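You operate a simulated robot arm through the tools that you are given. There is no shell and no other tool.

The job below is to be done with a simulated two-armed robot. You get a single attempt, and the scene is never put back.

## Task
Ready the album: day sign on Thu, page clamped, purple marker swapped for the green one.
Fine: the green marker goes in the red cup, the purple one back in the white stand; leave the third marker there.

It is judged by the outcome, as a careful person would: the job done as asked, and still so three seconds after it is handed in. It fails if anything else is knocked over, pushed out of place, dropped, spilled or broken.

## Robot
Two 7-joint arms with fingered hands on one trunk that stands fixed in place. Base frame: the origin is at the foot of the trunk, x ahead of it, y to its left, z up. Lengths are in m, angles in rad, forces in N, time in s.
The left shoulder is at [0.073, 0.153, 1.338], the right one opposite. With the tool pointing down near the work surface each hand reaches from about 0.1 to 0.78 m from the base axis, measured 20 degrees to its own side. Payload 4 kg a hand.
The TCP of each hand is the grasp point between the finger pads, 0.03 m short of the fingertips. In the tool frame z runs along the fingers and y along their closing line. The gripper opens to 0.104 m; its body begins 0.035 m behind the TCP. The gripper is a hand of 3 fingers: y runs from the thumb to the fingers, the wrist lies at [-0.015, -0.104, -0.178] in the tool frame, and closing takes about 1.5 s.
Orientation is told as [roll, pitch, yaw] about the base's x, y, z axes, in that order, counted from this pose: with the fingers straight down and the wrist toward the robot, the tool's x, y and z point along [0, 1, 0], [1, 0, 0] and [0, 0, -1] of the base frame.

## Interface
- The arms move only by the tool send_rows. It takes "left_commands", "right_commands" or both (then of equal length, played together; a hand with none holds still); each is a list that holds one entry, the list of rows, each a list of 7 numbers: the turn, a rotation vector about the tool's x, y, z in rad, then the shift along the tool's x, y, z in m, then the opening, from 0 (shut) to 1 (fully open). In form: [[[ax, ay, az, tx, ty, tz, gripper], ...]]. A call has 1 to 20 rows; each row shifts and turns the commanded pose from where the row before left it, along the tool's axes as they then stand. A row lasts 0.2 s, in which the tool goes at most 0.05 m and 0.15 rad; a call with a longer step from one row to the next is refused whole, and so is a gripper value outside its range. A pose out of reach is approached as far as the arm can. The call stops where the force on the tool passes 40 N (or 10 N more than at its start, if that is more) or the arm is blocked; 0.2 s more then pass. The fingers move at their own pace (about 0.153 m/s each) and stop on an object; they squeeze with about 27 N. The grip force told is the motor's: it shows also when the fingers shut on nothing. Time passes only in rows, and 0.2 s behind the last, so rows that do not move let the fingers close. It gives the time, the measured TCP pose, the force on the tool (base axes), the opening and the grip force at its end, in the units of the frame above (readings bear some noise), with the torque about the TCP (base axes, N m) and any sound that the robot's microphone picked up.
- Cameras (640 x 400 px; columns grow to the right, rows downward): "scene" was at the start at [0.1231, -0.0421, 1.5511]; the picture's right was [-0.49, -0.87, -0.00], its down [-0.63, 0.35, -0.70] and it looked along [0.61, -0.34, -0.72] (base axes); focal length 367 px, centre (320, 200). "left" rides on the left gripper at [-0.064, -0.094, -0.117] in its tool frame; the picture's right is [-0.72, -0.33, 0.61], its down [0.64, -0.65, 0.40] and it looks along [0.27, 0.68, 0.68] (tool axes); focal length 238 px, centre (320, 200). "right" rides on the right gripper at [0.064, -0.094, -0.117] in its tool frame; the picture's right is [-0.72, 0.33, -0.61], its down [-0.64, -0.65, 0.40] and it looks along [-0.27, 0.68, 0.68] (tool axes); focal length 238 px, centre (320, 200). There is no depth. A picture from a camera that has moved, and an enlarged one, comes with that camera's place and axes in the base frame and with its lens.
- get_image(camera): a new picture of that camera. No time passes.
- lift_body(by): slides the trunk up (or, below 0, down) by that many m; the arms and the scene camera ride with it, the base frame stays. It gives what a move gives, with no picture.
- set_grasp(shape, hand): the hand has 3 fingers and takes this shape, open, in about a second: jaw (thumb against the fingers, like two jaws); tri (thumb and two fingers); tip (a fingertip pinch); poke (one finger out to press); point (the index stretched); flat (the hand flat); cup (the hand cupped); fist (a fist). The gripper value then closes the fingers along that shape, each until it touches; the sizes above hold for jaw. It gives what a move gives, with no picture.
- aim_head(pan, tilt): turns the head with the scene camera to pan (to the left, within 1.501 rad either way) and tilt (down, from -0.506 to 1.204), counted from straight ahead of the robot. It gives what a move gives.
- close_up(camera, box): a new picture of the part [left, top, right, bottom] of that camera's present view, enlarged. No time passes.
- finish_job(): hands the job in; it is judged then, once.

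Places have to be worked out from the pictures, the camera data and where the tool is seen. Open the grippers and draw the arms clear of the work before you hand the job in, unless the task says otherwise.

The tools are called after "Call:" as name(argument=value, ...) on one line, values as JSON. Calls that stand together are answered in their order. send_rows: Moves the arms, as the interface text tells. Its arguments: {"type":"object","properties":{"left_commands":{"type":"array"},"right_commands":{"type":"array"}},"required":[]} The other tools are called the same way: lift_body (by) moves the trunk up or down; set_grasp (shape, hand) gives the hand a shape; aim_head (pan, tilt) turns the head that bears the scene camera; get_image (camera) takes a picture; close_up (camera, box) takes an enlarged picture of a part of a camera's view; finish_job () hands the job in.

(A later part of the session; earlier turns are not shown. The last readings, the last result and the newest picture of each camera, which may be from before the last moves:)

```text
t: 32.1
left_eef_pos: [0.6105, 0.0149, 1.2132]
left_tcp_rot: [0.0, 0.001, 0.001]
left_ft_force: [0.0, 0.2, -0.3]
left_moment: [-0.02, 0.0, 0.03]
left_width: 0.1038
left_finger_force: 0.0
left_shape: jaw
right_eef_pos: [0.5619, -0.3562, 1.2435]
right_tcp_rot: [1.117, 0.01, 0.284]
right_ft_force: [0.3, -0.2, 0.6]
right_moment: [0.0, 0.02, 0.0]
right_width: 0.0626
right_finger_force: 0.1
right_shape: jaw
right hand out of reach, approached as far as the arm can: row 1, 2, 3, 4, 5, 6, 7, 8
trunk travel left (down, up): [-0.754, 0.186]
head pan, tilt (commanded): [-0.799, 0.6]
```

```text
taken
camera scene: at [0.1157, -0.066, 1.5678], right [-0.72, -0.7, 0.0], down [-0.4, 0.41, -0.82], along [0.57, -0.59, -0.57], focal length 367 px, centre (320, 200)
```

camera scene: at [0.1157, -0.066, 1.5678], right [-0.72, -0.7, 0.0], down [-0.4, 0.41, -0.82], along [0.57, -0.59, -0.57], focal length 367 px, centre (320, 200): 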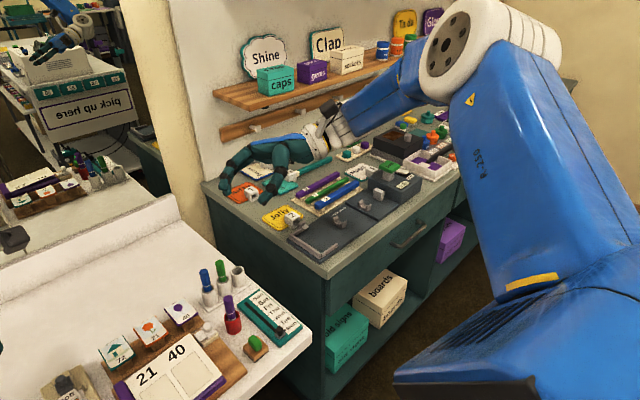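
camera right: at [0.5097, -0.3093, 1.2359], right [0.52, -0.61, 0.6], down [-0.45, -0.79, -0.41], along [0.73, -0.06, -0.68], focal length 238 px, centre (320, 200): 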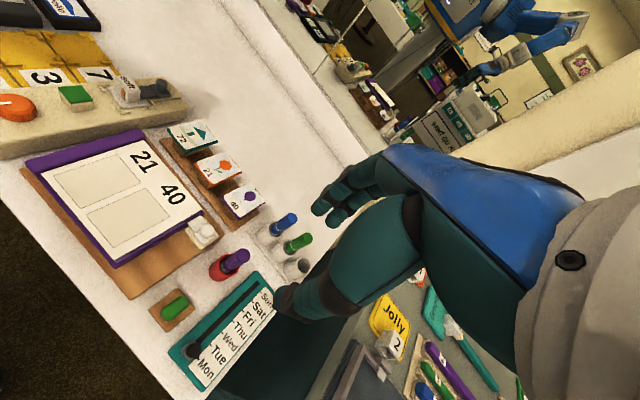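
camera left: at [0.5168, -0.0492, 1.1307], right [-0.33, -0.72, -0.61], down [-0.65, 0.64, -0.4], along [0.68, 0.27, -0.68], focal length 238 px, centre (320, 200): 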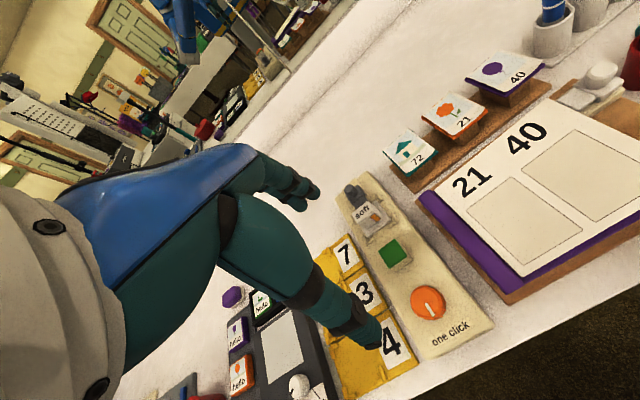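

The elbow stayed up and the hand was dragged back instead, so that was not useful. I'll undo the roll, then return toward the start location and go down in front of the table, where the arm must extend downward and the elbow should drop.

Call:
send_rows(right_commands=[[[0, -0.14, 0, 0, 0, 0, 0.6], [0, -0.14, 0, 0, 0, 0, 0.6], [0, -0.14, 0, 0, 0, 0, 0.6], [0, -0.14, 0, 0, 0, 0, 0.6], [0, -0.14, 0, 0, 0, 0, 0.6], [0, -0.14, 0, 0, 0, 0, 0.6], [0, -0.14, 0, 0, 0, 0, 0.6], [0, -0.137, 0, 0, 0, 0, 0.6], [0, 0, 0, -0.01, -0.04, 0.015, 0.6], [0, 0, 0, -0.01, -0.04, 0.015, 0.6], [0, 0, 0, -0.01, -0.04, 0.015, 0.6], [0, 0, 0, -0.01, -0.04, 0.015, 0.6], [0, 0, 0, -0.01, -0.04, 0.015, 0.6], [0, 0, 0, 0, 0, 0, 0.6]]])

Call:
get_image(camera="scene")

```text
t: 35.1
left_eef_pos: [0.6106, 0.0146, 1.2125]
left_tcp_rot: [0.002, 0.002, -0.001]
left_ft_force: [0.5, -0.1, 0.1]
left_moment: [0.02, -0.01, 0.0]
left_width: 0.1035
left_finger_force: 0.0
left_shape: jaw
right_eef_pos: [0.3854, -0.4612, 1.1692]
right_tcp_rot: [0.0, 0.008, 0.289]
right_ft_force: [-0.5, 0.4, -1.0]
right_moment: [0.0, -0.01, 0.0]
right_width: 0.0623
right_finger_force: 0.0
right_shape: jaw
trunk travel left (down, up): [-0.754, 0.186]
head pan, tilt (commanded): [-0.799, 0.6]
```

```text
taken
camera scene: at [0.1145, -0.0668, 1.5678], right [-0.72, -0.7, 0.0], down [-0.4, 0.41, -0.82], along [0.57, -0.59, -0.57], focal length 367 px, centre (320, 200)
```

scene: 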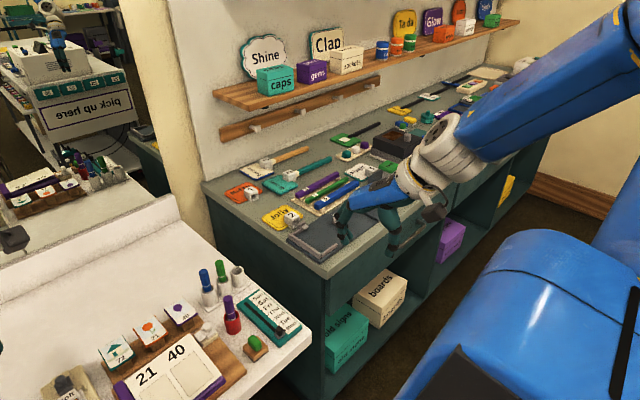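

No flags now at (0.385, -0.461, 1.169). I'll move down and slightly outward from here, in front of the table.

Call:
send_rows(right_commands=[[[0, 0, 0, -0.005, -0.01, 0.04, 0.6], [0, 0, 0, -0.005, -0.01, 0.04, 0.6], [0, 0, 0, -0.005, -0.01, 0.04, 0.6], [0, 0, 0, -0.005, -0.01, 0.04, 0.6], [0, 0, 0, -0.005, -0.01, 0.04, 0.6], [0, 0, 0, -0.005, -0.01, 0.04, 0.6], [0, 0, 0, 0, 0, 0, 0.6]]])

Call:
get_image(camera="scene")

```text
t: 36.7
left_eef_pos: [0.6097, 0.0144, 1.2143]
left_tcp_rot: [0.001, 0.001, 0.001]
left_ft_force: [-0.2, 0.3, 0.6]
left_moment: [-0.02, 0.04, -0.03]
left_width: 0.1037
left_finger_force: 0.0
left_shape: jaw
right_eef_pos: [0.3329, -0.5111, 0.9301]
right_tcp_rot: [-0.003, 0.008, 0.286]
right_ft_force: [0.3, 0.4, 1.0]
right_moment: [-0.01, -0.02, 0.0]
right_width: 0.0624
right_finger_force: 0.1
right_shape: jaw
trunk travel left (down, up): [-0.754, 0.186]
head pan, tilt (commanded): [-0.799, 0.6]
```

```text
taken
camera scene: at [0.1146, -0.0677, 1.5678], right [-0.72, -0.7, 0.0], down [-0.4, 0.41, -0.82], along [0.57, -0.59, -0.57], focal length 367 px, centre (320, 200)
```

scene: 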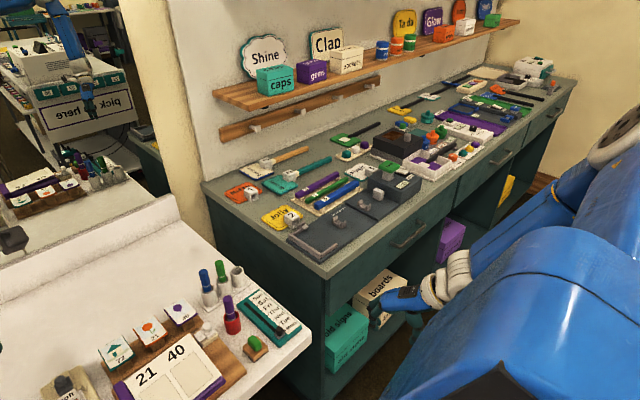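

Free again, now at (0.333, -0.511, 0.930) with the elbow lower. I'll extend forward and inward at z≈0.97, above everything on the table.

Call:
send_rows(right_commands=[[[0, 0, 0, 0.0039, 0.0359, -0.005, 0.6], [0, 0, 0, 0.0039, 0.0359, -0.005, 0.6], [0, 0, 0, 0.0039, 0.0359, -0.005, 0.6], [0, 0, 0, 0.0039, 0.0359, -0.005, 0.6], [0, 0, 0, 0.0039, 0.0359, -0.005, 0.6], [0, 0, 0, 0.0039, 0.0359, -0.005, 0.6], [0, 0, 0, 0, 0, 0, 0.6]]])

Call:
get_image(camera="scene")

```text
t: 38.3
left_eef_pos: [0.6103, 0.0164, 1.2134]
left_tcp_rot: [0.001, 0.001, 0.002]
left_ft_force: [-0.7, -0.4, 0.0]
left_moment: [0.0, 0.02, -0.02]
left_width: 0.1036
left_finger_force: 0.0
left_shape: jaw
right_eef_pos: [0.5377, -0.4252, 0.9571]
right_tcp_rot: [-0.001, 0.011, 0.289]
right_ft_force: [0.5, -0.7, 0.2]
right_moment: [-0.01, 0.0, 0.02]
right_width: 0.0623
right_finger_force: 0.1
right_shape: jaw
trunk travel left (down, up): [-0.754, 0.186]
head pan, tilt (commanded): [-0.799, 0.6]
```

```text
taken
camera scene: at [0.1156, -0.0656, 1.5679], right [-0.72, -0.7, 0.0], down [-0.4, 0.41, -0.82], along [0.57, -0.59, -0.57], focal length 367 px, centre (320, 200)
```

scene: 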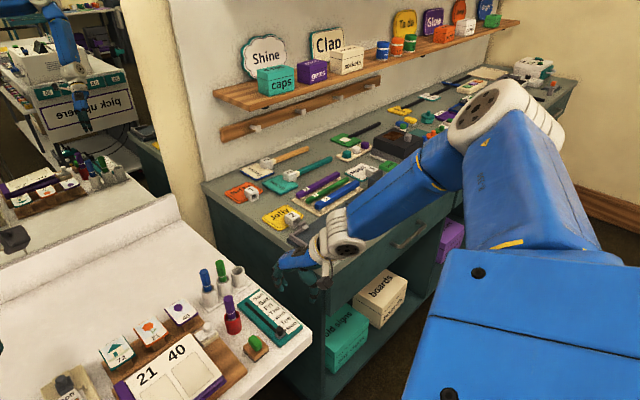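

Free again at (0.538, -0.425, 0.957). I'll continue toward a point above and just short of the purple marker.

Call:
send_rows(right_commands=[[[0, 0, 0, 0.015, 0.0253, 0, 0.6], [0, 0, 0, 0.015, 0.0253, 0, 0.6], [0, 0, 0, 0.015, 0.0253, 0, 0.6], [0, 0, 0, 0, 0, 0, 0.6]]])

Call:
get_image(camera="right")

```text
t: 39.3
left_eef_pos: [0.6094, 0.0142, 1.2127]
left_tcp_rot: [0.002, 0.001, 0.003]
left_ft_force: [-0.5, -0.2, 1.3]
left_moment: [-0.01, 0.03, -0.01]
left_width: 0.1036
left_finger_force: 0.1
left_shape: jaw
right_eef_pos: [0.5958, -0.3618, 0.9558]
right_tcp_rot: [-0.001, 0.01, 0.289]
right_ft_force: [0.0, -0.6, 0.5]
right_moment: [0.01, -0.05, -0.04]
right_width: 0.0624
right_finger_force: 0.1
right_shape: jaw
trunk travel left (down, up): [-0.754, 0.186]
head pan, tilt (commanded): [-0.799, 0.6]
```

```text
taken
camera right: at [0.4883, -0.3247, 1.0742], right [0.52, -0.6, 0.61], down [-0.45, -0.8, -0.4], along [0.73, -0.07, -0.68], focal length 238 px, centre (320, 200)
```

right: 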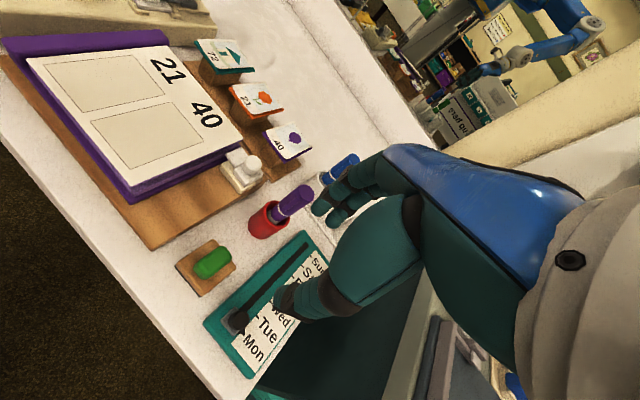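

Free and at the reported pose, with no flags. Before grasping anything I'll test whether the far empty slot is reachable from here, staying at z≈0.965 with fingertips above all marker tops.

Call:
send_rows(right_commands=[[[0, 0, 0, -0.0236, 0.033, -0.002, 0.6], [0, 0, 0, -0.0236, 0.033, -0.002, 0.6], [0, 0, 0, -0.0236, 0.033, -0.002, 0.6], [0, 0, 0, -0.0236, 0.033, -0.002, 0.6], [0, 0, 0, -0.0236, 0.033, -0.002, 0.6], [0, 0, 0, 0, 0, 0, 0.6]]])

Call:
get_image(camera="right")

Call:
get_image(camera="scene")

```text
t: 40.7
left_eef_pos: [0.6091, 0.0141, 1.2146]
left_tcp_rot: [0.001, -0.001, 0.002]
left_ft_force: [0.3, -0.2, 0.3]
left_moment: [-0.01, -0.02, -0.01]
left_width: 0.1036
left_finger_force: 0.1
left_shape: jaw
right_eef_pos: [0.7474, -0.4174, 0.9657]
right_tcp_rot: [-0.001, 0.009, 0.288]
right_ft_force: [0.2, -0.6, -0.3]
right_moment: [0.05, 0.01, 0.01]
right_width: 0.0624
right_finger_force: 0.0
right_shape: jaw
right hand out of reach, approached as far as the arm can: row 5
trunk travel left (down, up): [-0.754, 0.186]
head pan, tilt (commanded): [-0.799, 0.6]
```

```text
taken
camera right: at [0.6398, -0.3801, 1.0835], right [0.52, -0.6, 0.61], down [-0.45, -0.8, -0.4], along [0.73, -0.06, -0.68], focal length 238 px, centre (320, 200)
```

right: 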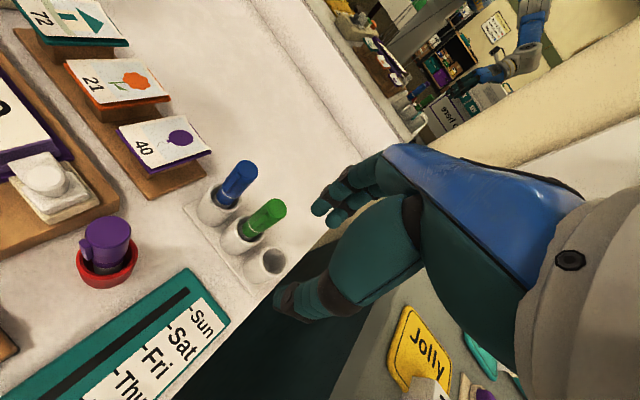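

```text
taken
camera scene: at [0.1136, -0.0665, 1.568], right [-0.72, -0.7, 0.0], down [-0.4, 0.41, -0.82], along [0.57, -0.59, -0.57], focal length 367 px, centre (320, 200)
```

scene: 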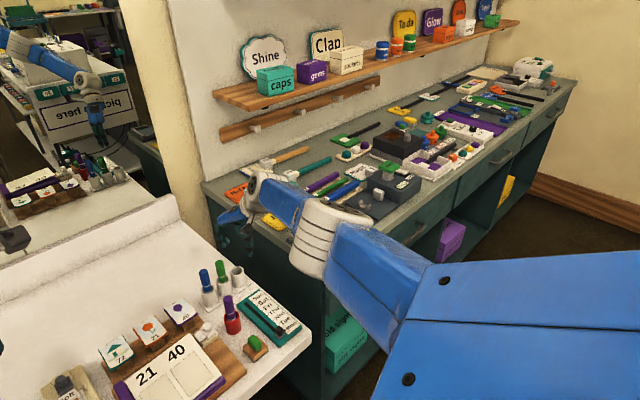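

The arm stretches out with the elbow dropping and reaches (0.747, -0.417) before its limit; a lower trunk will be needed for the stand itself. Now I'll go above the purple marker at (0.673, -0.331), staying at z≈0.966, and aim the head back at the work.

Call:
send_rows(right_commands=[[[0, 0, 0, 0.0345, -0.0155, 0, 0.6], [0, 0, 0, 0.0345, -0.0155, 0, 0.6], [0, 0, 0, 0.0345, -0.0155, 0, 0.6], [0, 0, 0, 0, 0, 0, 0.6]]])

Call:
aim_head(pan=-0.513, tilt=0.8)

Call:
get_image(camera="scene")

Call:
get_image(camera="right")

```text
t: 41.7
left_eef_pos: [0.6113, 0.0143, 1.213]
left_tcp_rot: [-0.001, 0.002, 0.001]
left_ft_force: [-0.3, 0.0, -0.3]
left_moment: [0.0, 0.0, 0.0]
left_width: 0.1037
left_finger_force: 0.1
left_shape: jaw
right_eef_pos: [0.6744, -0.3272, 0.9617]
right_tcp_rot: [0.0, 0.008, 0.286]
right_ft_force: [-0.6, 0.3, -0.2]
right_moment: [0.02, -0.04, -0.01]
right_width: 0.0622
right_finger_force: 0.1
right_shape: jaw
trunk travel left (down, up): [-0.754, 0.186]
head pan, tilt (commanded): [-0.799, 0.6]
```

```text
t: 42.5
left_eef_pos: [0.6114, 0.0152, 1.2124]
left_tcp_rot: [0.001, 0.0, 0.002]
left_ft_force: [0.2, 0.0, 0.9]
left_moment: [0.03, 0.01, -0.03]
left_width: 0.1034
left_finger_force: 0.1
left_shape: jaw
right_eef_pos: [0.6726, -0.3274, 0.9631]
right_tcp_rot: [0.001, 0.009, 0.287]
right_ft_force: [0.5, 0.0, 0.0]
right_moment: [-0.01, -0.01, 0.0]
right_width: 0.0627
right_finger_force: 0.1
right_shape: jaw
trunk travel left (down, up): [-0.754, 0.186]
head pan, tilt (commanded): [-0.513, 0.799]
```

```text
taken
camera scene: at [0.1248, -0.041, 1.551], right [-0.49, -0.87, 0.0], down [-0.63, 0.35, -0.7], along [0.61, -0.34, -0.72], focal length 367 px, centre (320, 200)
```

scene: 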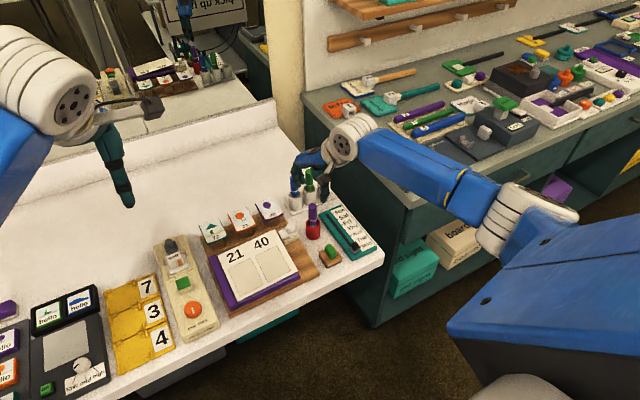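

```text
taken
camera right: at [0.5667, -0.2909, 1.0812], right [0.52, -0.6, 0.61], down [-0.45, -0.8, -0.4], along [0.73, -0.07, -0.68], focal length 238 px, centre (320, 200)
```

right: 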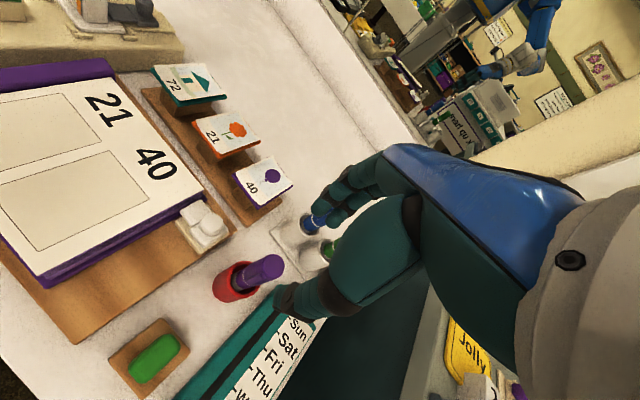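

The arm is now in a good posture with the elbow down, and the hand hovers above the purple marker. I'll zoom the right camera and the scene camera to refine the marker's place relative to the hand.

Call:
close_up(camera="right", box=[190, 180, 350, 320])

Call:
close_up(camera="scene", box=[270, 140, 370, 260])

```text
2.86 times, centred on (270, 250) of right
camera zoom: at [0.5667, -0.2909, 1.0812], right [0.52, -0.6, 0.61], down [-0.45, -0.8, -0.4], along [0.73, -0.07, -0.68], focal length 681 px, centre (463, 57)
```

zoom: 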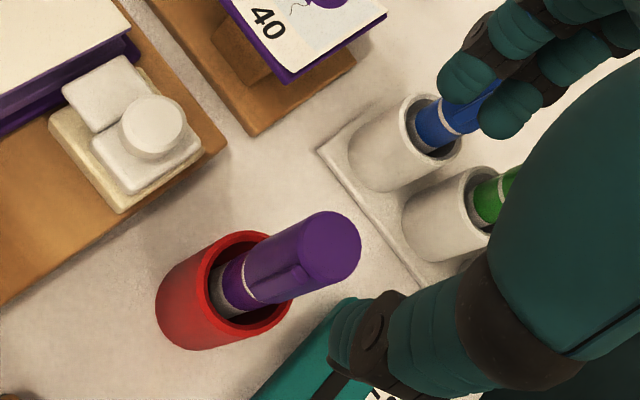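

```text
3.33 times, centred on (320, 200) of scene
camera zoom: at [0.1248, -0.041, 1.551], right [-0.49, -0.87, 0.0], down [-0.63, 0.35, -0.7], along [0.61, -0.34, -0.72], focal length 1223 px, centre (320, 200)
```

zoom: 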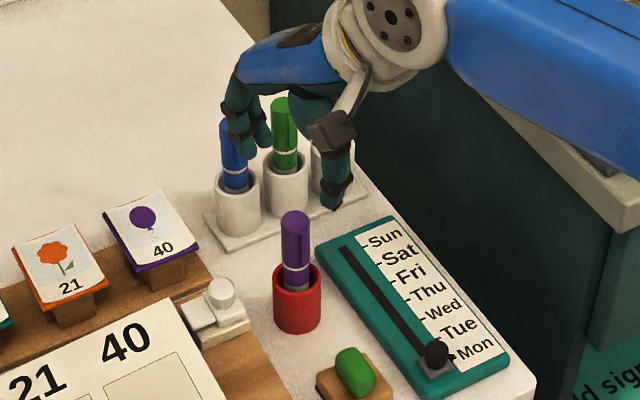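

The right-camera ray puts the marker at about (0.6735, -0.327), right under the TCP. I'll descend to z≈0.873, so the fingertips stay above the cup rim and the palm above the marker top.

Call:
send_rows(right_commands=[[[0, 0, 0, 0, 0, 0.03, 0.6], [0, 0, 0, 0, 0, 0.03, 0.6], [0, 0, 0, 0, 0, 0.03, 0.6], [0, 0, 0, 0, 0, 0, 0.6]]])

Call:
close_up(camera="right", box=[220, 150, 420, 320])

Call:
close_up(camera="scene", box=[270, 150, 370, 260])

```text
t: 43.5
left_eef_pos: [0.6104, 0.0125, 1.2133]
left_tcp_rot: [0.001, 0.0, 0.003]
left_ft_force: [-0.4, 0.5, -0.4]
left_moment: [-0.01, 0.02, 0.01]
left_width: 0.1036
left_finger_force: 0.0
left_shape: jaw
right_eef_pos: [0.6719, -0.3287, 0.875]
right_tcp_rot: [-0.001, 0.01, 0.288]
right_ft_force: [0.2, 0.9, 0.1]
right_moment: [0.03, -0.01, -0.01]
right_width: 0.0624
right_finger_force: 0.0
right_shape: jaw
trunk travel left (down, up): [-0.754, 0.186]
head pan, tilt (commanded): [-0.513, 0.799]
```

```text
2.35 times, centred on (320, 235) of right
camera zoom: at [0.5655, -0.292, 0.9926], right [0.52, -0.6, 0.61], down [-0.45, -0.8, -0.4], along [0.73, -0.07, -0.68], focal length 561 px, centre (320, 118)
```

zoom: 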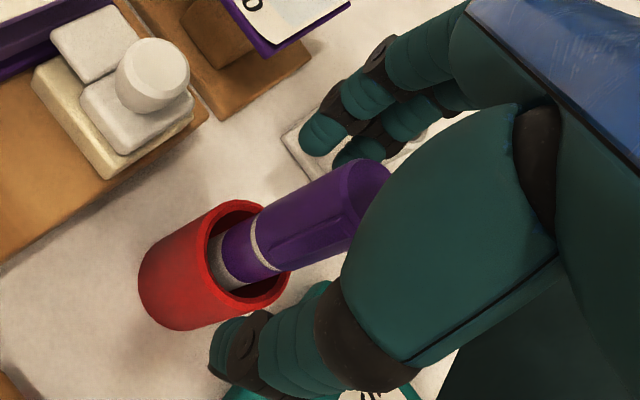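

```text
3.64 times, centred on (320, 205) of scene
camera zoom: at [0.1243, -0.0416, 1.551], right [-0.49, -0.87, 0.0], down [-0.63, 0.35, -0.69], along [0.61, -0.34, -0.72], focal length 1334 px, centre (320, 182)
```

zoom: 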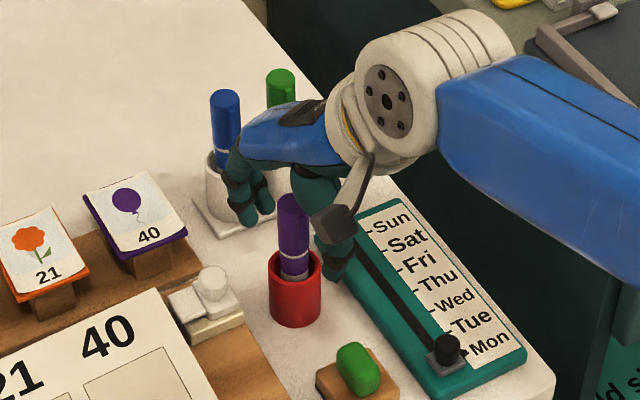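

The marker is centred between the thumb and the two fingers, with tips above the rim. I'll close the grip.

Call:
send_rows(right_commands=[[[0, 0, 0, 0, 0, 0, 0.3], [0, 0, 0, 0, 0, 0, 0.1], [0, 0, 0, 0, 0, 0, 0], [0, 0, 0, 0, 0, 0, 0], [0, 0, 0, 0, 0, 0, 0], [0, 0, 0, 0, 0, 0, 0], [0, 0, 0, 0, 0, 0, 0], [0, 0, 0, 0, 0, 0, 0]]])

Call:
close_up(camera="right", box=[220, 150, 420, 320])

Call:
close_up(camera="scene", box=[270, 150, 370, 260])

```text
t: 45.3
left_eef_pos: [0.6094, 0.0147, 1.2125]
left_tcp_rot: [0.001, 0.001, 0.001]
left_ft_force: [-0.3, -0.5, -0.9]
left_moment: [0.02, -0.02, 0.02]
left_width: 0.1036
left_finger_force: 0.1
left_shape: jaw
right_eef_pos: [0.6723, -0.329, 0.8755]
right_tcp_rot: [-0.002, 0.009, 0.288]
right_ft_force: [-0.3, 0.6, -0.2]
right_moment: [0.01, -0.02, 0.0]
right_width: 0.0129
right_finger_force: 26.4
right_shape: jaw
trunk travel left (down, up): [-0.754, 0.186]
head pan, tilt (commanded): [-0.513, 0.799]
```

```text
2.35 times, centred on (320, 235) of right
camera zoom: at [0.5658, -0.2918, 0.9928], right [0.52, -0.6, 0.61], down [-0.45, -0.8, -0.4], along [0.73, -0.07, -0.68], focal length 561 px, centre (320, 118)
```

zoom: 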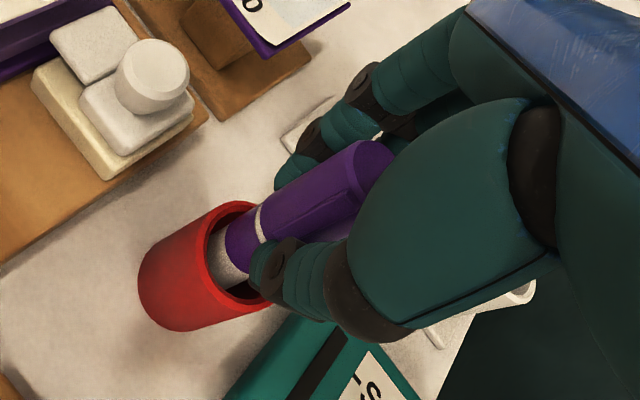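

```text
3.64 times, centred on (320, 205) of scene
camera zoom: at [0.1247, -0.0416, 1.5509], right [-0.49, -0.87, 0.0], down [-0.63, 0.35, -0.69], along [0.61, -0.34, -0.72], focal length 1334 px, centre (320, 182)
```

zoom: 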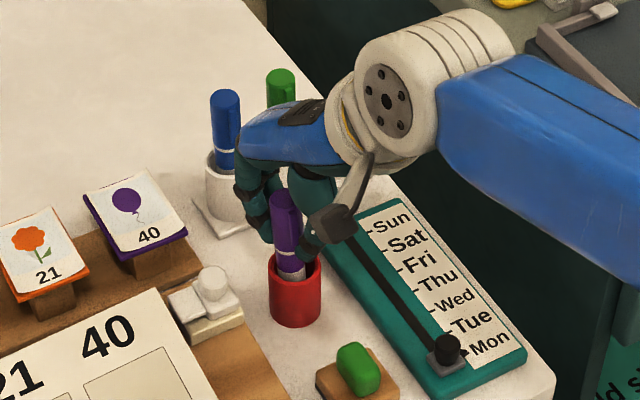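

Grip holds at 26 N with the marker between the fingers. I'll lift it straight up by about 0.09 and check that it comes along and how upright it hangs.

Call:
send_rows(right_commands=[[[0, 0, 0, 0, 0, -0.015, 0], [0, 0, 0, 0, 0, -0.025, 0], [0, 0, 0, 0, 0, -0.025, 0], [0, 0, 0, 0, 0, -0.025, 0], [0, 0, 0, 0, 0, 0, 0]]])

Call:
close_up(camera="right", box=[220, 150, 420, 320])

Call:
close_up(camera="scene", box=[270, 130, 370, 250])

```text
t: 46.5
left_eef_pos: [0.6107, 0.0151, 1.2131]
left_tcp_rot: [-0.001, 0.0, 0.001]
left_ft_force: [-1.0, 0.2, 0.8]
left_moment: [-0.02, 0.0, 0.01]
left_width: 0.1037
left_finger_force: 0.0
left_shape: jaw
right_eef_pos: [0.6721, -0.329, 0.9629]
right_tcp_rot: [0.001, 0.007, 0.287]
right_ft_force: [-0.2, 0.7, -0.7]
right_moment: [-0.01, -0.03, 0.01]
right_width: 0.0126
right_finger_force: 26.8
right_shape: jaw
trunk travel left (down, up): [-0.754, 0.186]
head pan, tilt (commanded): [-0.513, 0.799]
```

```text
2.35 times, centred on (320, 235) of right
camera zoom: at [0.565, -0.2922, 1.0801], right [0.52, -0.6, 0.61], down [-0.45, -0.8, -0.4], along [0.73, -0.07, -0.68], focal length 561 px, centre (320, 118)
```

zoom: 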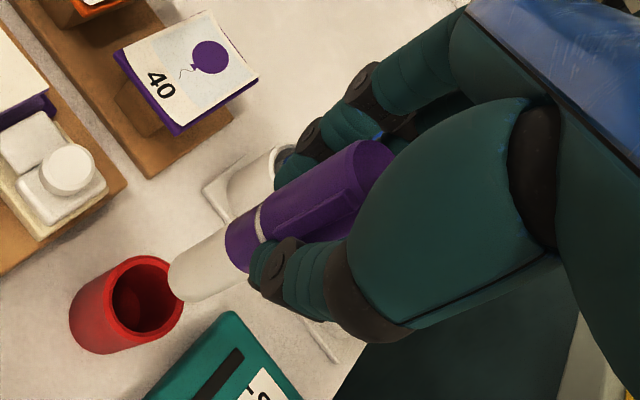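

```text
3.33 times, centred on (320, 190) of scene
camera zoom: at [0.1246, -0.0418, 1.5509], right [-0.49, -0.87, 0.0], down [-0.63, 0.35, -0.69], along [0.61, -0.34, -0.72], focal length 1223 px, centre (320, 233)
```

zoom: 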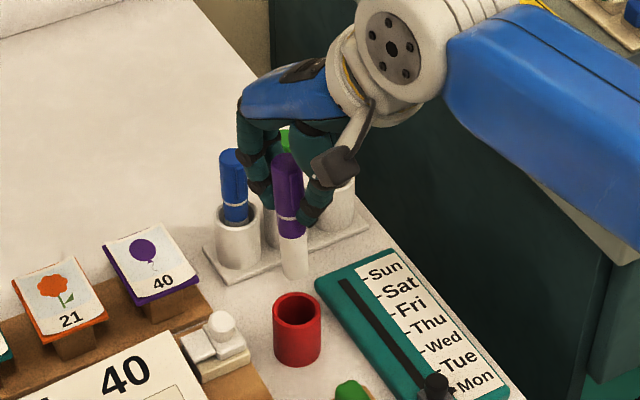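

The marker is held, but it leans a few degrees with its bottom toward -y. I'll roll the hand by about +0.07 rad to straighten it and check again.

Call:
send_rows(right_commands=[[[0, 0.07, 0, 0, 0, 0, 0], [0, 0, 0, 0, 0, 0, 0]]])

Call:
close_up(camera="right", box=[240, 180, 360, 270])

Call:
close_up(camera="scene", box=[285, 155, 345, 230])

```text
t: 47.1
left_eef_pos: [0.6107, 0.0154, 1.2134]
left_tcp_rot: [-0.001, 0.001, 0.002]
left_ft_force: [0.0, 0.5, 0.2]
left_moment: [-0.01, 0.01, 0.03]
left_width: 0.1034
left_finger_force: 0.0
left_shape: jaw
right_eef_pos: [0.6716, -0.3286, 0.9623]
right_tcp_rot: [0.07, 0.009, 0.288]
right_ft_force: [0.6, -0.2, -0.5]
right_moment: [0.0, -0.02, -0.01]
right_width: 0.0129
right_finger_force: 27.0
right_shape: jaw
trunk travel left (down, up): [-0.754, 0.186]
head pan, tilt (commanded): [-0.513, 0.799]
```

```text
4.44 times, centred on (300, 225) of right
camera zoom: at [0.5673, -0.299, 1.0844], right [0.53, -0.64, 0.56], down [-0.46, -0.77, -0.44], along [0.71, -0.02, -0.7], focal length 1059 px, centre (409, 89)
```

zoom: 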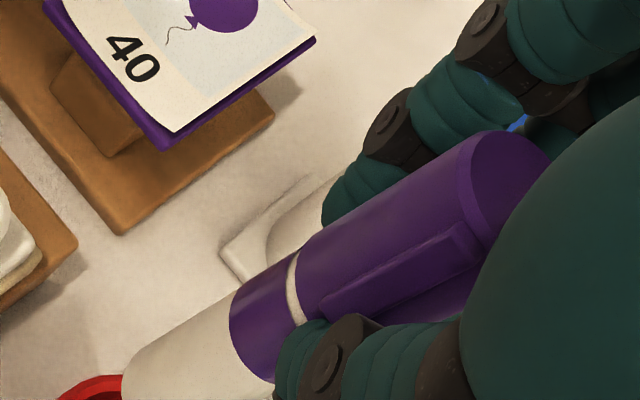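

```text
5.33 times, centred on (315, 192) of scene
camera zoom: at [0.1246, -0.0418, 1.5509], right [-0.49, -0.87, 0.0], down [-0.63, 0.35, -0.69], along [0.61, -0.34, -0.72], focal length 1956 px, centre (347, 240)
```

zoom: 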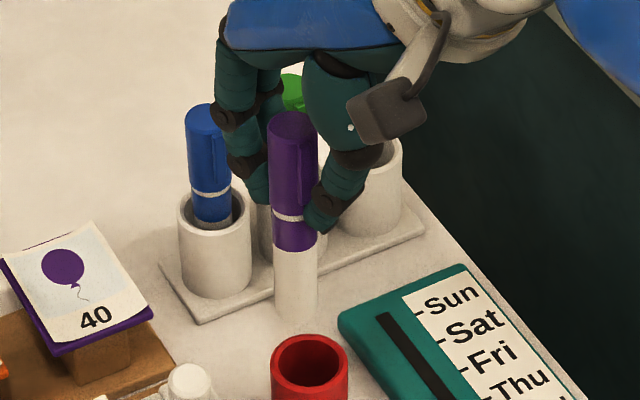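

From the scene camera the marker now hangs vertical. I'll turn the left hand's camera toward the work for a second viewpoint to check the other lean direction.

Call:
send_rows(left_commands=[[[0, 0, 0.14, 0, 0, 0, 1], [0, 0, 0.14, 0, 0, 0, 1], [0, 0, 0.14, 0, 0, 0, 1], [0, 0, 0.14, 0, 0, 0, 1], [0, 0, 0, 0, 0, 0, 1]]], right_commands=[[[0, 0, 0, 0, 0, 0, 0], [0, 0, 0, 0, 0, 0, 0], [0, 0, 0, 0, 0, 0, 0], [0, 0, 0, 0, 0, 0, 0], [0, 0, 0, 0, 0, 0, 0]]])

Call:
get_image(camera="left")

```text
t: 48.3
left_eef_pos: [0.6111, 0.0156, 1.2138]
left_tcp_rot: [0.001, 0.0, -0.561]
left_ft_force: [-0.2, -0.3, 0.6]
left_moment: [0.04, 0.02, -0.02]
left_width: 0.1036
left_finger_force: 0.1
left_shape: jaw
right_eef_pos: [0.6712, -0.3265, 0.9629]
right_tcp_rot: [0.07, 0.008, 0.288]
right_ft_force: [-0.5, 0.4, -0.3]
right_moment: [-0.01, 0.01, -0.01]
right_width: 0.0128
right_finger_force: 26.8
right_shape: jaw
trunk travel left (down, up): [-0.754, 0.186]
head pan, tilt (commanded): [-0.513, 0.799]
```

```text
taken
camera left: at [0.4978, 0.0109, 1.3305], right [-0.66, -0.44, -0.61], down [-0.21, 0.89, -0.4], along [0.72, -0.14, -0.68], focal length 238 px, centre (320, 200)
```

left: 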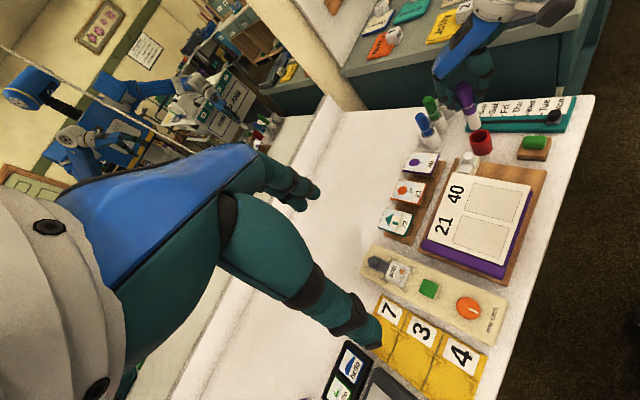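

Now the left camera sees the marker from the side. I'll zoom in there to measure its lean in the x direction.

Call:
close_up(camera="left", box=[410, 60, 530, 170])

```text
3.64 times, centred on (470, 115) of left
camera zoom: at [0.4978, 0.0109, 1.3305], right [-0.66, -0.44, -0.61], down [-0.21, 0.89, -0.4], along [0.72, -0.14, -0.68], focal length 867 px, centre (-226, 509)
```

zoom: 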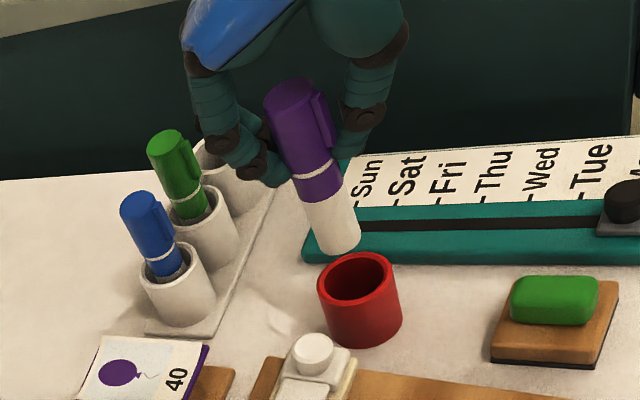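

Marker is upright within about 2 degrees, with its axis near (0.670, -0.324) versus TCP (0.671, -0.327). Next I'll carry it outward over the sign at z≈0.985, keeping its bottom well above everything.

Call:
send_rows(right_commands=[[[0, 0, 0, 0, 0, -0.02, 0], [0, 0, 0, -0.0307, -0.006, -0.003, 0], [0, 0, 0, -0.0307, -0.006, -0.003, 0], [0, 0, 0, -0.0307, -0.006, -0.003, 0], [0, 0, 0, 0, 0, 0, 0]]])

```text
t: 49.5
left_eef_pos: [0.6103, 0.0144, 1.2129]
left_tcp_rot: [0.0, 0.0, -0.56]
left_ft_force: [0.2, 0.2, 0.5]
left_moment: [0.03, -0.02, 0.0]
left_width: 0.1034
left_finger_force: 0.1
left_shape: jaw
right_eef_pos: [0.6801, -0.4215, 0.9882]
right_tcp_rot: [0.069, 0.009, 0.288]
right_ft_force: [-0.3, 0.9, -1.5]
right_moment: [-0.02, -0.01, 0.0]
right_width: 0.013
right_finger_force: 27.2
right_shape: jaw
trunk travel left (down, up): [-0.754, 0.186]
head pan, tilt (commanded): [-0.513, 0.799]
```

At (0.680, -0.422, 0.988) with no flags. I'll now turn the hand to yaw≈0 about the world vertical so the marker stays upright, then start lowering the trunk in small steps while raising the hand.

Call:
send_rows(right_commands=[[[-0.0067, 0, 0.0958, 0, 0, 0, 0], [-0.0067, 0, 0.0958, 0, 0, 0, 0], [-0.0067, 0, 0.0958, 0, 0, 0, 0], [0, 0, 0, 0, 0, 0, 0]]])

Call:
send_rows(right_commands=[[[0, 0, 0, 0, 0, -0.03, 0], [0, 0, 0, 0, 0, -0.03, 0], [0, 0, 0, 0, 0, 0, 0]]])

```text
t: 50.5
left_eef_pos: [0.6113, 0.0145, 1.2119]
left_tcp_rot: [0.0, 0.002, -0.559]
left_ft_force: [-0.5, -0.4, 0.7]
left_moment: [-0.01, 0.01, 0.02]
left_width: 0.1034
left_finger_force: 0.1
left_shape: jaw
right_eef_pos: [0.6815, -0.4194, 0.9888]
right_tcp_rot: [0.069, 0.01, -0.002]
right_ft_force: [-0.3, -0.4, -0.7]
right_moment: [-0.02, 0.0, -0.03]
right_width: 0.0129
right_finger_force: 26.5
right_shape: jaw
trunk travel left (down, up): [-0.754, 0.186]
head pan, tilt (commanded): [-0.513, 0.799]
```

```text
t: 51.3
left_eef_pos: [0.6107, 0.0148, 1.2123]
left_tcp_rot: [0.001, 0.002, -0.558]
left_ft_force: [0.6, -0.7, 0.2]
left_moment: [-0.03, 0.01, -0.02]
left_width: 0.1035
left_finger_force: 0.1
left_shape: jaw
right_eef_pos: [0.682, -0.4248, 1.0489]
right_tcp_rot: [0.067, 0.008, 0.0]
right_ft_force: [0.8, -0.3, -0.6]
right_moment: [-0.03, 0.02, 0.0]
right_width: 0.0127
right_finger_force: 26.8
right_shape: jaw
trunk travel left (down, up): [-0.754, 0.186]
head pan, tilt (commanded): [-0.513, 0.799]
```

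No flags at z=1.049. I'll keep raising toward 1.13 so the trunk can go down after.

Call:
send_rows(right_commands=[[[0, 0, 0, 0, 0, -0.03, 0], [0, 0, 0, 0, 0, -0.03, 0], [0, 0, 0, 0, 0, -0.025, 0], [0, 0, 0, 0, 0, 0, 0]]])

```text
t: 52.3
left_eef_pos: [0.6113, 0.0155, 1.212]
left_tcp_rot: [0.001, 0.002, -0.559]
left_ft_force: [0.2, -0.6, 0.4]
left_moment: [0.01, -0.01, 0.01]
left_width: 0.1036
left_finger_force: 0.1
left_shape: jaw
right_eef_pos: [0.6811, -0.4321, 1.1292]
right_tcp_rot: [0.069, 0.007, -0.002]
right_ft_force: [-0.7, -0.7, 0.4]
right_moment: [0.01, 0.0, 0.04]
right_width: 0.0129
right_finger_force: 26.9
right_shape: jaw
trunk travel left (down, up): [-0.754, 0.186]
head pan, tilt (commanded): [-0.513, 0.799]
```

Still free at z=1.129. I'll lower the trunk by 0.15, bringing the hand to about z=0.98 over the sign area.

Call:
lift_body(by=-0.15)

Call:
get_image(camera="scene")

Call:
get_image(camera="right")

```text
t: 54.0
left_eef_pos: [0.6101, 0.0149, 1.0642]
left_tcp_rot: [0.001, -0.001, -0.56]
left_ft_force: [-0.9, 0.3, 0.2]
left_moment: [-0.01, -0.01, -0.01]
left_width: 0.1035
left_finger_force: 0.0
left_shape: jaw
right_eef_pos: [0.6818, -0.4306, 0.9793]
right_tcp_rot: [0.067, 0.01, 0.0]
right_ft_force: [0.1, 0.9, -0.5]
right_moment: [0.01, 0.0, 0.02]
right_width: 0.0129
right_finger_force: 26.9
right_shape: jaw
trunk travel left (down, up): [-0.604, 0.336]
head pan, tilt (commanded): [-0.513, 0.799]
```

```text
taken
camera scene: at [0.1241, -0.0417, 1.401], right [-0.49, -0.87, 0.0], down [-0.63, 0.35, -0.69], along [0.61, -0.34, -0.72], focal length 367 px, centre (320, 200)
```

scene: 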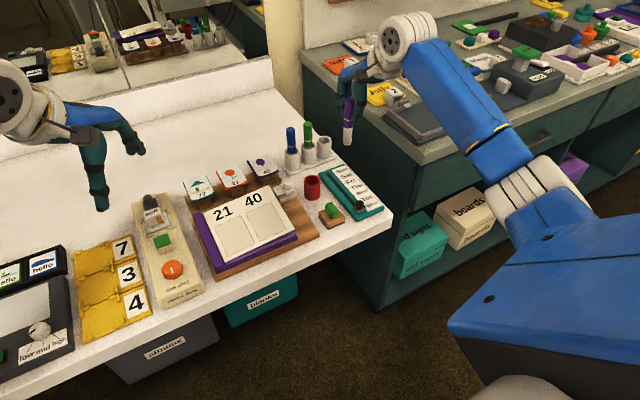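

```text
taken
camera right: at [0.5883, -0.3739, 1.1022], right [0.33, -0.76, 0.56], down [-0.66, -0.61, -0.44], along [0.68, -0.22, -0.7], focal length 238 px, centre (320, 200)
```

right: 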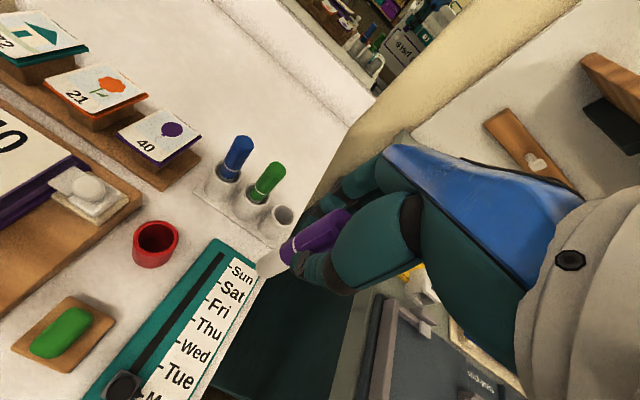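

Good view: the empty slot and the held marker are both visible. I'll move forward to above the empty slot at about the same height.

Call:
send_rows(right_commands=[[[0, 0, 0, 0, 0.0355, 0, 0], [0, 0, 0, 0, 0.0355, 0, 0], [0, 0, 0, 0, 0.0355, 0, 0], [0, 0, 0, 0, 0, 0, 0]]])

Call:
close_up(camera="scene", box=[275, 85, 375, 205])

Call:
close_up(camera="right", box=[200, 170, 360, 310])

Call:
get_image(camera="left")

```text
t: 55.0
left_eef_pos: [0.6107, 0.0164, 1.0629]
left_tcp_rot: [-0.001, 0.0, -0.56]
left_ft_force: [-0.2, -0.2, -0.6]
left_moment: [0.03, 0.04, 0.03]
left_width: 0.1035
left_finger_force: 0.1
left_shape: jaw
right_eef_pos: [0.7898, -0.4299, 0.9799]
right_tcp_rot: [0.067, 0.009, 0.002]
right_ft_force: [-0.9, 0.4, 0.1]
right_moment: [0.0, 0.0, 0.02]
right_width: 0.0125
right_finger_force: 26.8
right_shape: jaw
trunk travel left (down, up): [-0.604, 0.336]
head pan, tilt (commanded): [-0.513, 0.799]
```

```text
3.33 times, centred on (325, 145) of scene
camera zoom: at [0.1243, -0.0402, 1.401], right [-0.49, -0.87, 0.0], down [-0.63, 0.35, -0.7], along [0.61, -0.34, -0.72], focal length 1223 px, centre (303, 383)
```

zoom: 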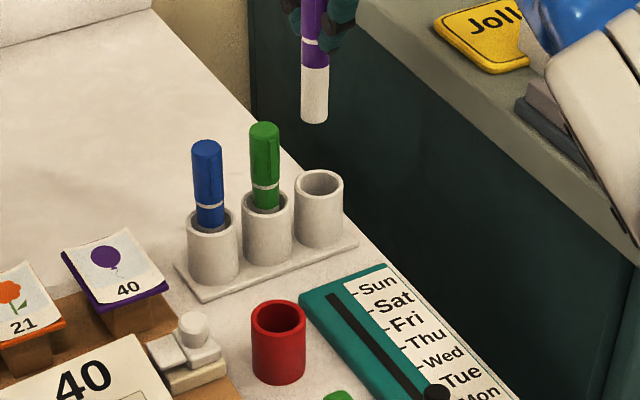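

```text
2.86 times, centred on (280, 240) of right
camera zoom: at [0.6962, -0.3721, 1.1013], right [0.33, -0.76, 0.56], down [-0.66, -0.61, -0.44], along [0.68, -0.22, -0.7], focal length 681 px, centre (434, 86)
```

zoom: 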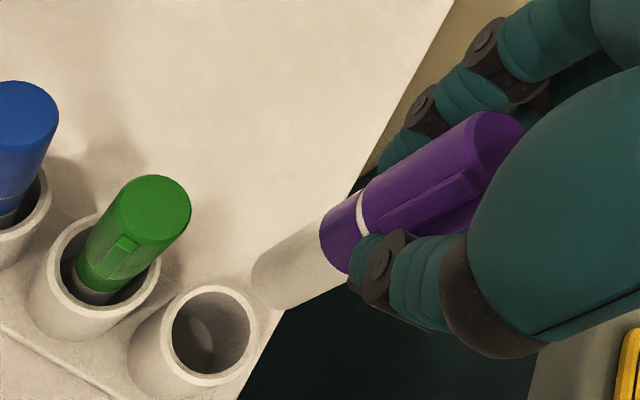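

```text
taken
camera left: at [0.4972, 0.0118, 1.1807], right [-0.66, -0.44, -0.61], down [-0.21, 0.89, -0.4], along [0.72, -0.13, -0.68], focal length 238 px, centre (320, 200)
```

left: 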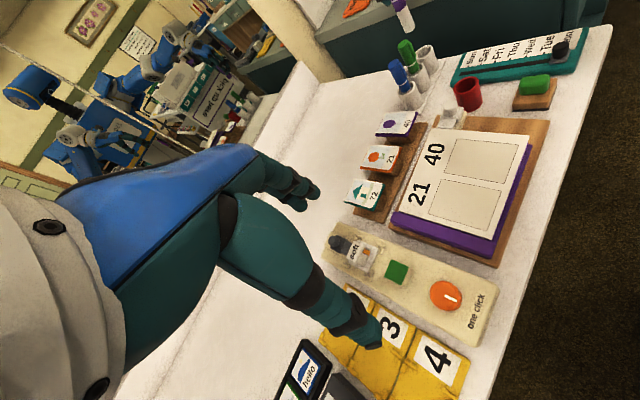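

The hand is above the slot at (0.790, -0.430, 0.980), in reach. I'll use the left camera zoom as a third view to compare the marker's bottom with the slot.

Call:
close_up(camera="left", box=[380, 0, 450, 100])

Call:
close_up(camera="scene", box=[310, 80, 350, 165])

```text
4.00 times, centred on (415, 50) of left
camera zoom: at [0.4972, 0.0118, 1.1807], right [-0.66, -0.44, -0.61], down [-0.21, 0.89, -0.4], along [0.72, -0.13, -0.68], focal length 953 px, centre (-60, 800)
```

zoom: 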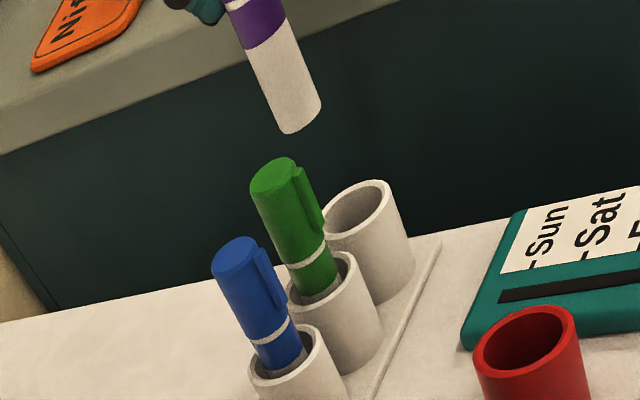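

```text
4.71 times, centred on (330, 122) of scene
camera zoom: at [0.1243, -0.0402, 1.401], right [-0.49, -0.87, 0.0], down [-0.63, 0.35, -0.7], along [0.61, -0.34, -0.72], focal length 1726 px, centre (273, 565)
```

zoom: 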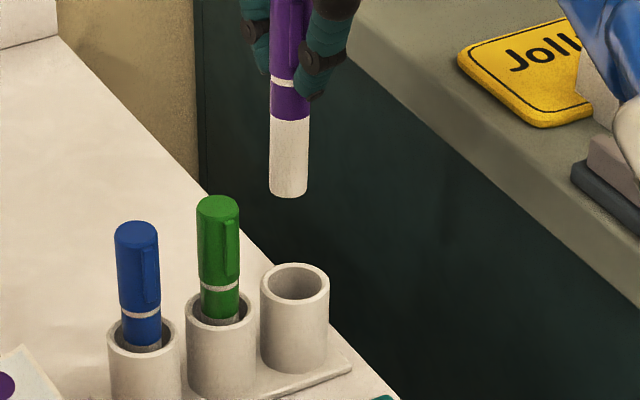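

Combining the three views, the slot is about (-0.007, -0.001) from the marker's bottom. I'll shift by that and lower the marker's bottom to about 1 cm above the rim, then check again.

Call:
send_rows(right_commands=[[[0, 0, 0, -0.002, -0.0035, 0.0225, 0], [0, 0, 0, -0.002, -0.0035, 0.0225, 0], [0, 0, 0, 0, 0, 0, 0]]])

Call:
close_up(camera="scene", box=[310, 100, 350, 165])

Call:
close_up(camera="left", box=[390, 0, 450, 80])

Call:
close_up(camera="right", box=[220, 190, 340, 300])

```text
t: 55.8
left_eef_pos: [0.61, 0.0161, 1.063]
left_tcp_rot: [0.001, 0.0, -0.559]
left_ft_force: [0.7, -0.8, 0.5]
left_moment: [0.03, -0.03, 0.01]
left_width: 0.1035
left_finger_force: 0.1
left_shape: jaw
right_eef_pos: [0.7817, -0.4321, 0.9339]
right_tcp_rot: [0.066, 0.007, 0.0]
right_ft_force: [0.2, -0.2, -0.5]
right_moment: [-0.01, -0.01, -0.04]
right_width: 0.0127
right_finger_force: 27.0
right_shape: jaw
trunk travel left (down, up): [-0.604, 0.336]
head pan, tilt (commanded): [-0.513, 0.799]
```

```text
6.15 times, centred on (330, 132) of scene
camera zoom: at [0.1244, -0.0412, 1.4009], right [-0.49, -0.87, 0.0], down [-0.63, 0.35, -0.69], along [0.61, -0.34, -0.72], focal length 2257 px, centre (258, 615)
```

zoom: 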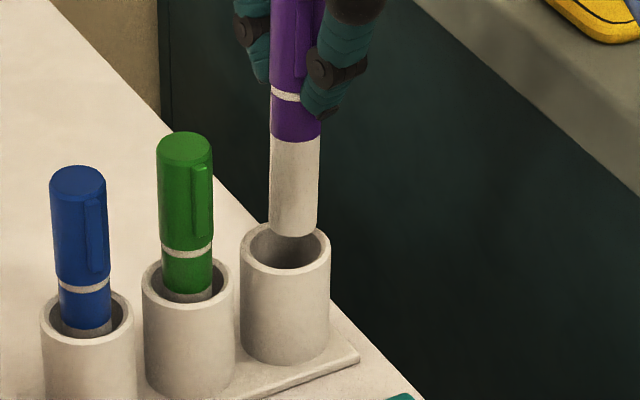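

```text
5.00 times, centred on (420, 40) of left
camera zoom: at [0.4974, 0.011, 1.1807], right [-0.66, -0.44, -0.61], down [-0.21, 0.89, -0.4], along [0.72, -0.13, -0.68], focal length 1192 px, centre (-180, 1000)
```

zoom: 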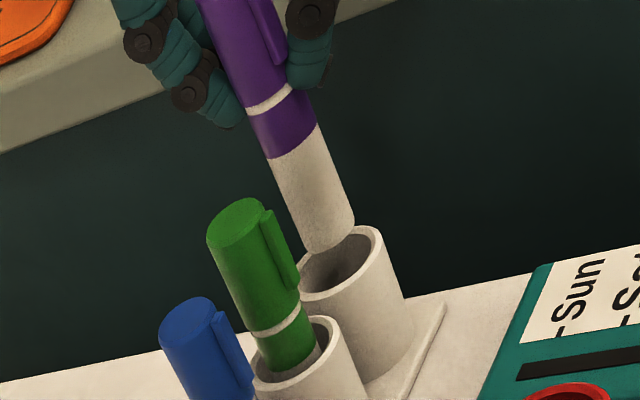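

```text
3.64 times, centred on (280, 245) of right
camera zoom: at [0.6888, -0.3759, 1.0558], right [0.33, -0.76, 0.56], down [-0.66, -0.61, -0.44], along [0.68, -0.22, -0.7], focal length 867 px, centre (466, 36)
```

zoom: 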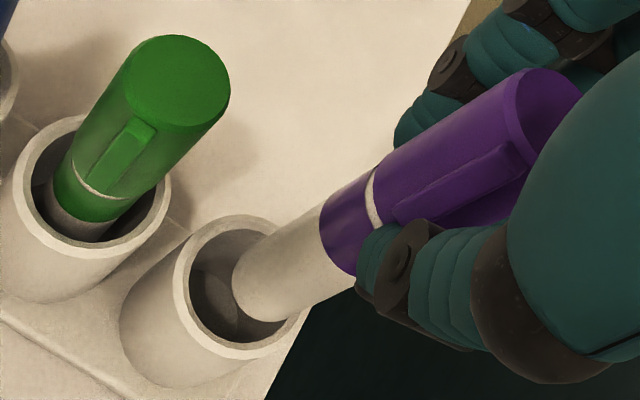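

The scene and right views agree the marker's bottom is about 3 mm too far to the picture-right; the radial direction looks about centred. I'll shift (+0.0015, +0.003), lower 8 mm, and zoom in tighter.

Call:
send_rows(right_commands=[[[0, 0, 0, 0.0025, 0.0015, 0.007, 0], [0, 0, 0, 0, 0, 0, 0]]])

Call:
close_up(camera="scene", box=[318, 120, 348, 150])

Call:
close_up(camera="left", box=[405, 30, 445, 70])

Call:
close_up(camera="right", box=[230, 225, 310, 295])

```text
t: 56.4
left_eef_pos: [0.6107, 0.0151, 1.0629]
left_tcp_rot: [-0.001, 0.001, -0.56]
left_ft_force: [0.3, -0.1, -0.1]
left_moment: [-0.02, -0.03, 0.0]
left_width: 0.1035
left_finger_force: 0.0
left_shape: jaw
right_eef_pos: [0.7829, -0.43, 0.9267]
right_tcp_rot: [0.067, 0.008, -0.001]
right_ft_force: [-0.7, 0.6, 0.5]
right_moment: [-0.01, -0.01, 0.02]
right_width: 0.0126
right_finger_force: 27.0
right_shape: jaw
trunk travel left (down, up): [-0.604, 0.336]
head pan, tilt (commanded): [-0.513, 0.799]
```

```text
13.33 times, centred on (333, 135) of scene
camera zoom: at [0.1246, -0.0412, 1.4009], right [-0.49, -0.87, 0.0], down [-0.63, 0.35, -0.69], along [0.6, -0.34, -0.72], focal length 4890 px, centre (147, 1067)
```

zoom: 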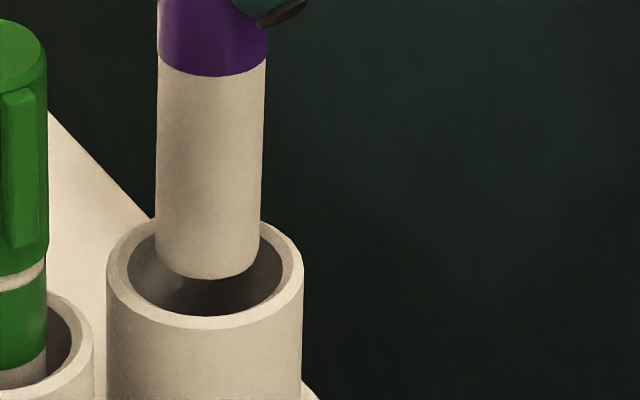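

```text
10.00 times, centred on (425, 50) of left
camera zoom: at [0.4975, 0.0109, 1.1806], right [-0.66, -0.44, -0.61], down [-0.21, 0.89, -0.4], along [0.72, -0.13, -0.68], focal length 2384 px, centre (-730, 1700)
```

zoom: 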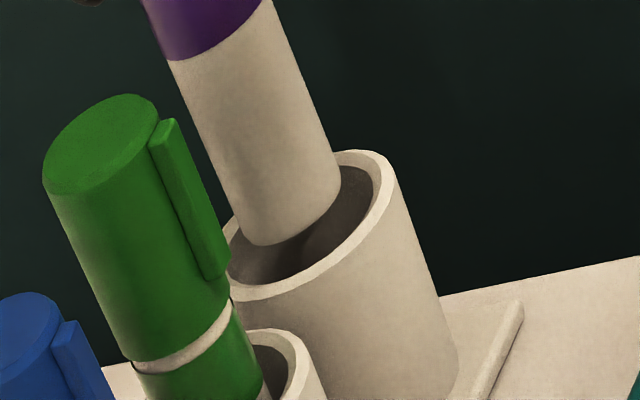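

```text
5.71 times, centred on (270, 260) of right
camera zoom: at [0.6901, -0.3736, 1.0484], right [0.33, -0.76, 0.56], down [-0.66, -0.61, -0.44], along [0.68, -0.22, -0.7], focal length 1362 px, centre (606, -143)
```

zoom: 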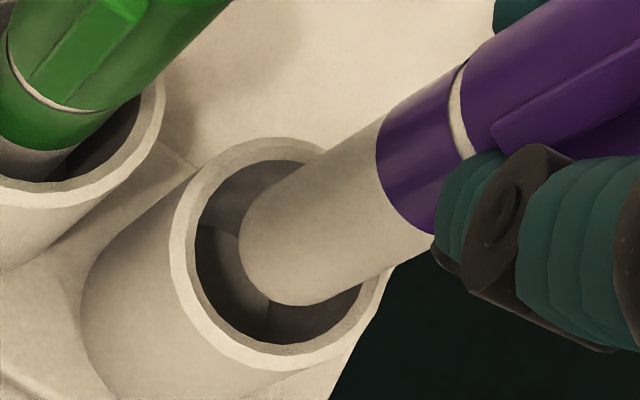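

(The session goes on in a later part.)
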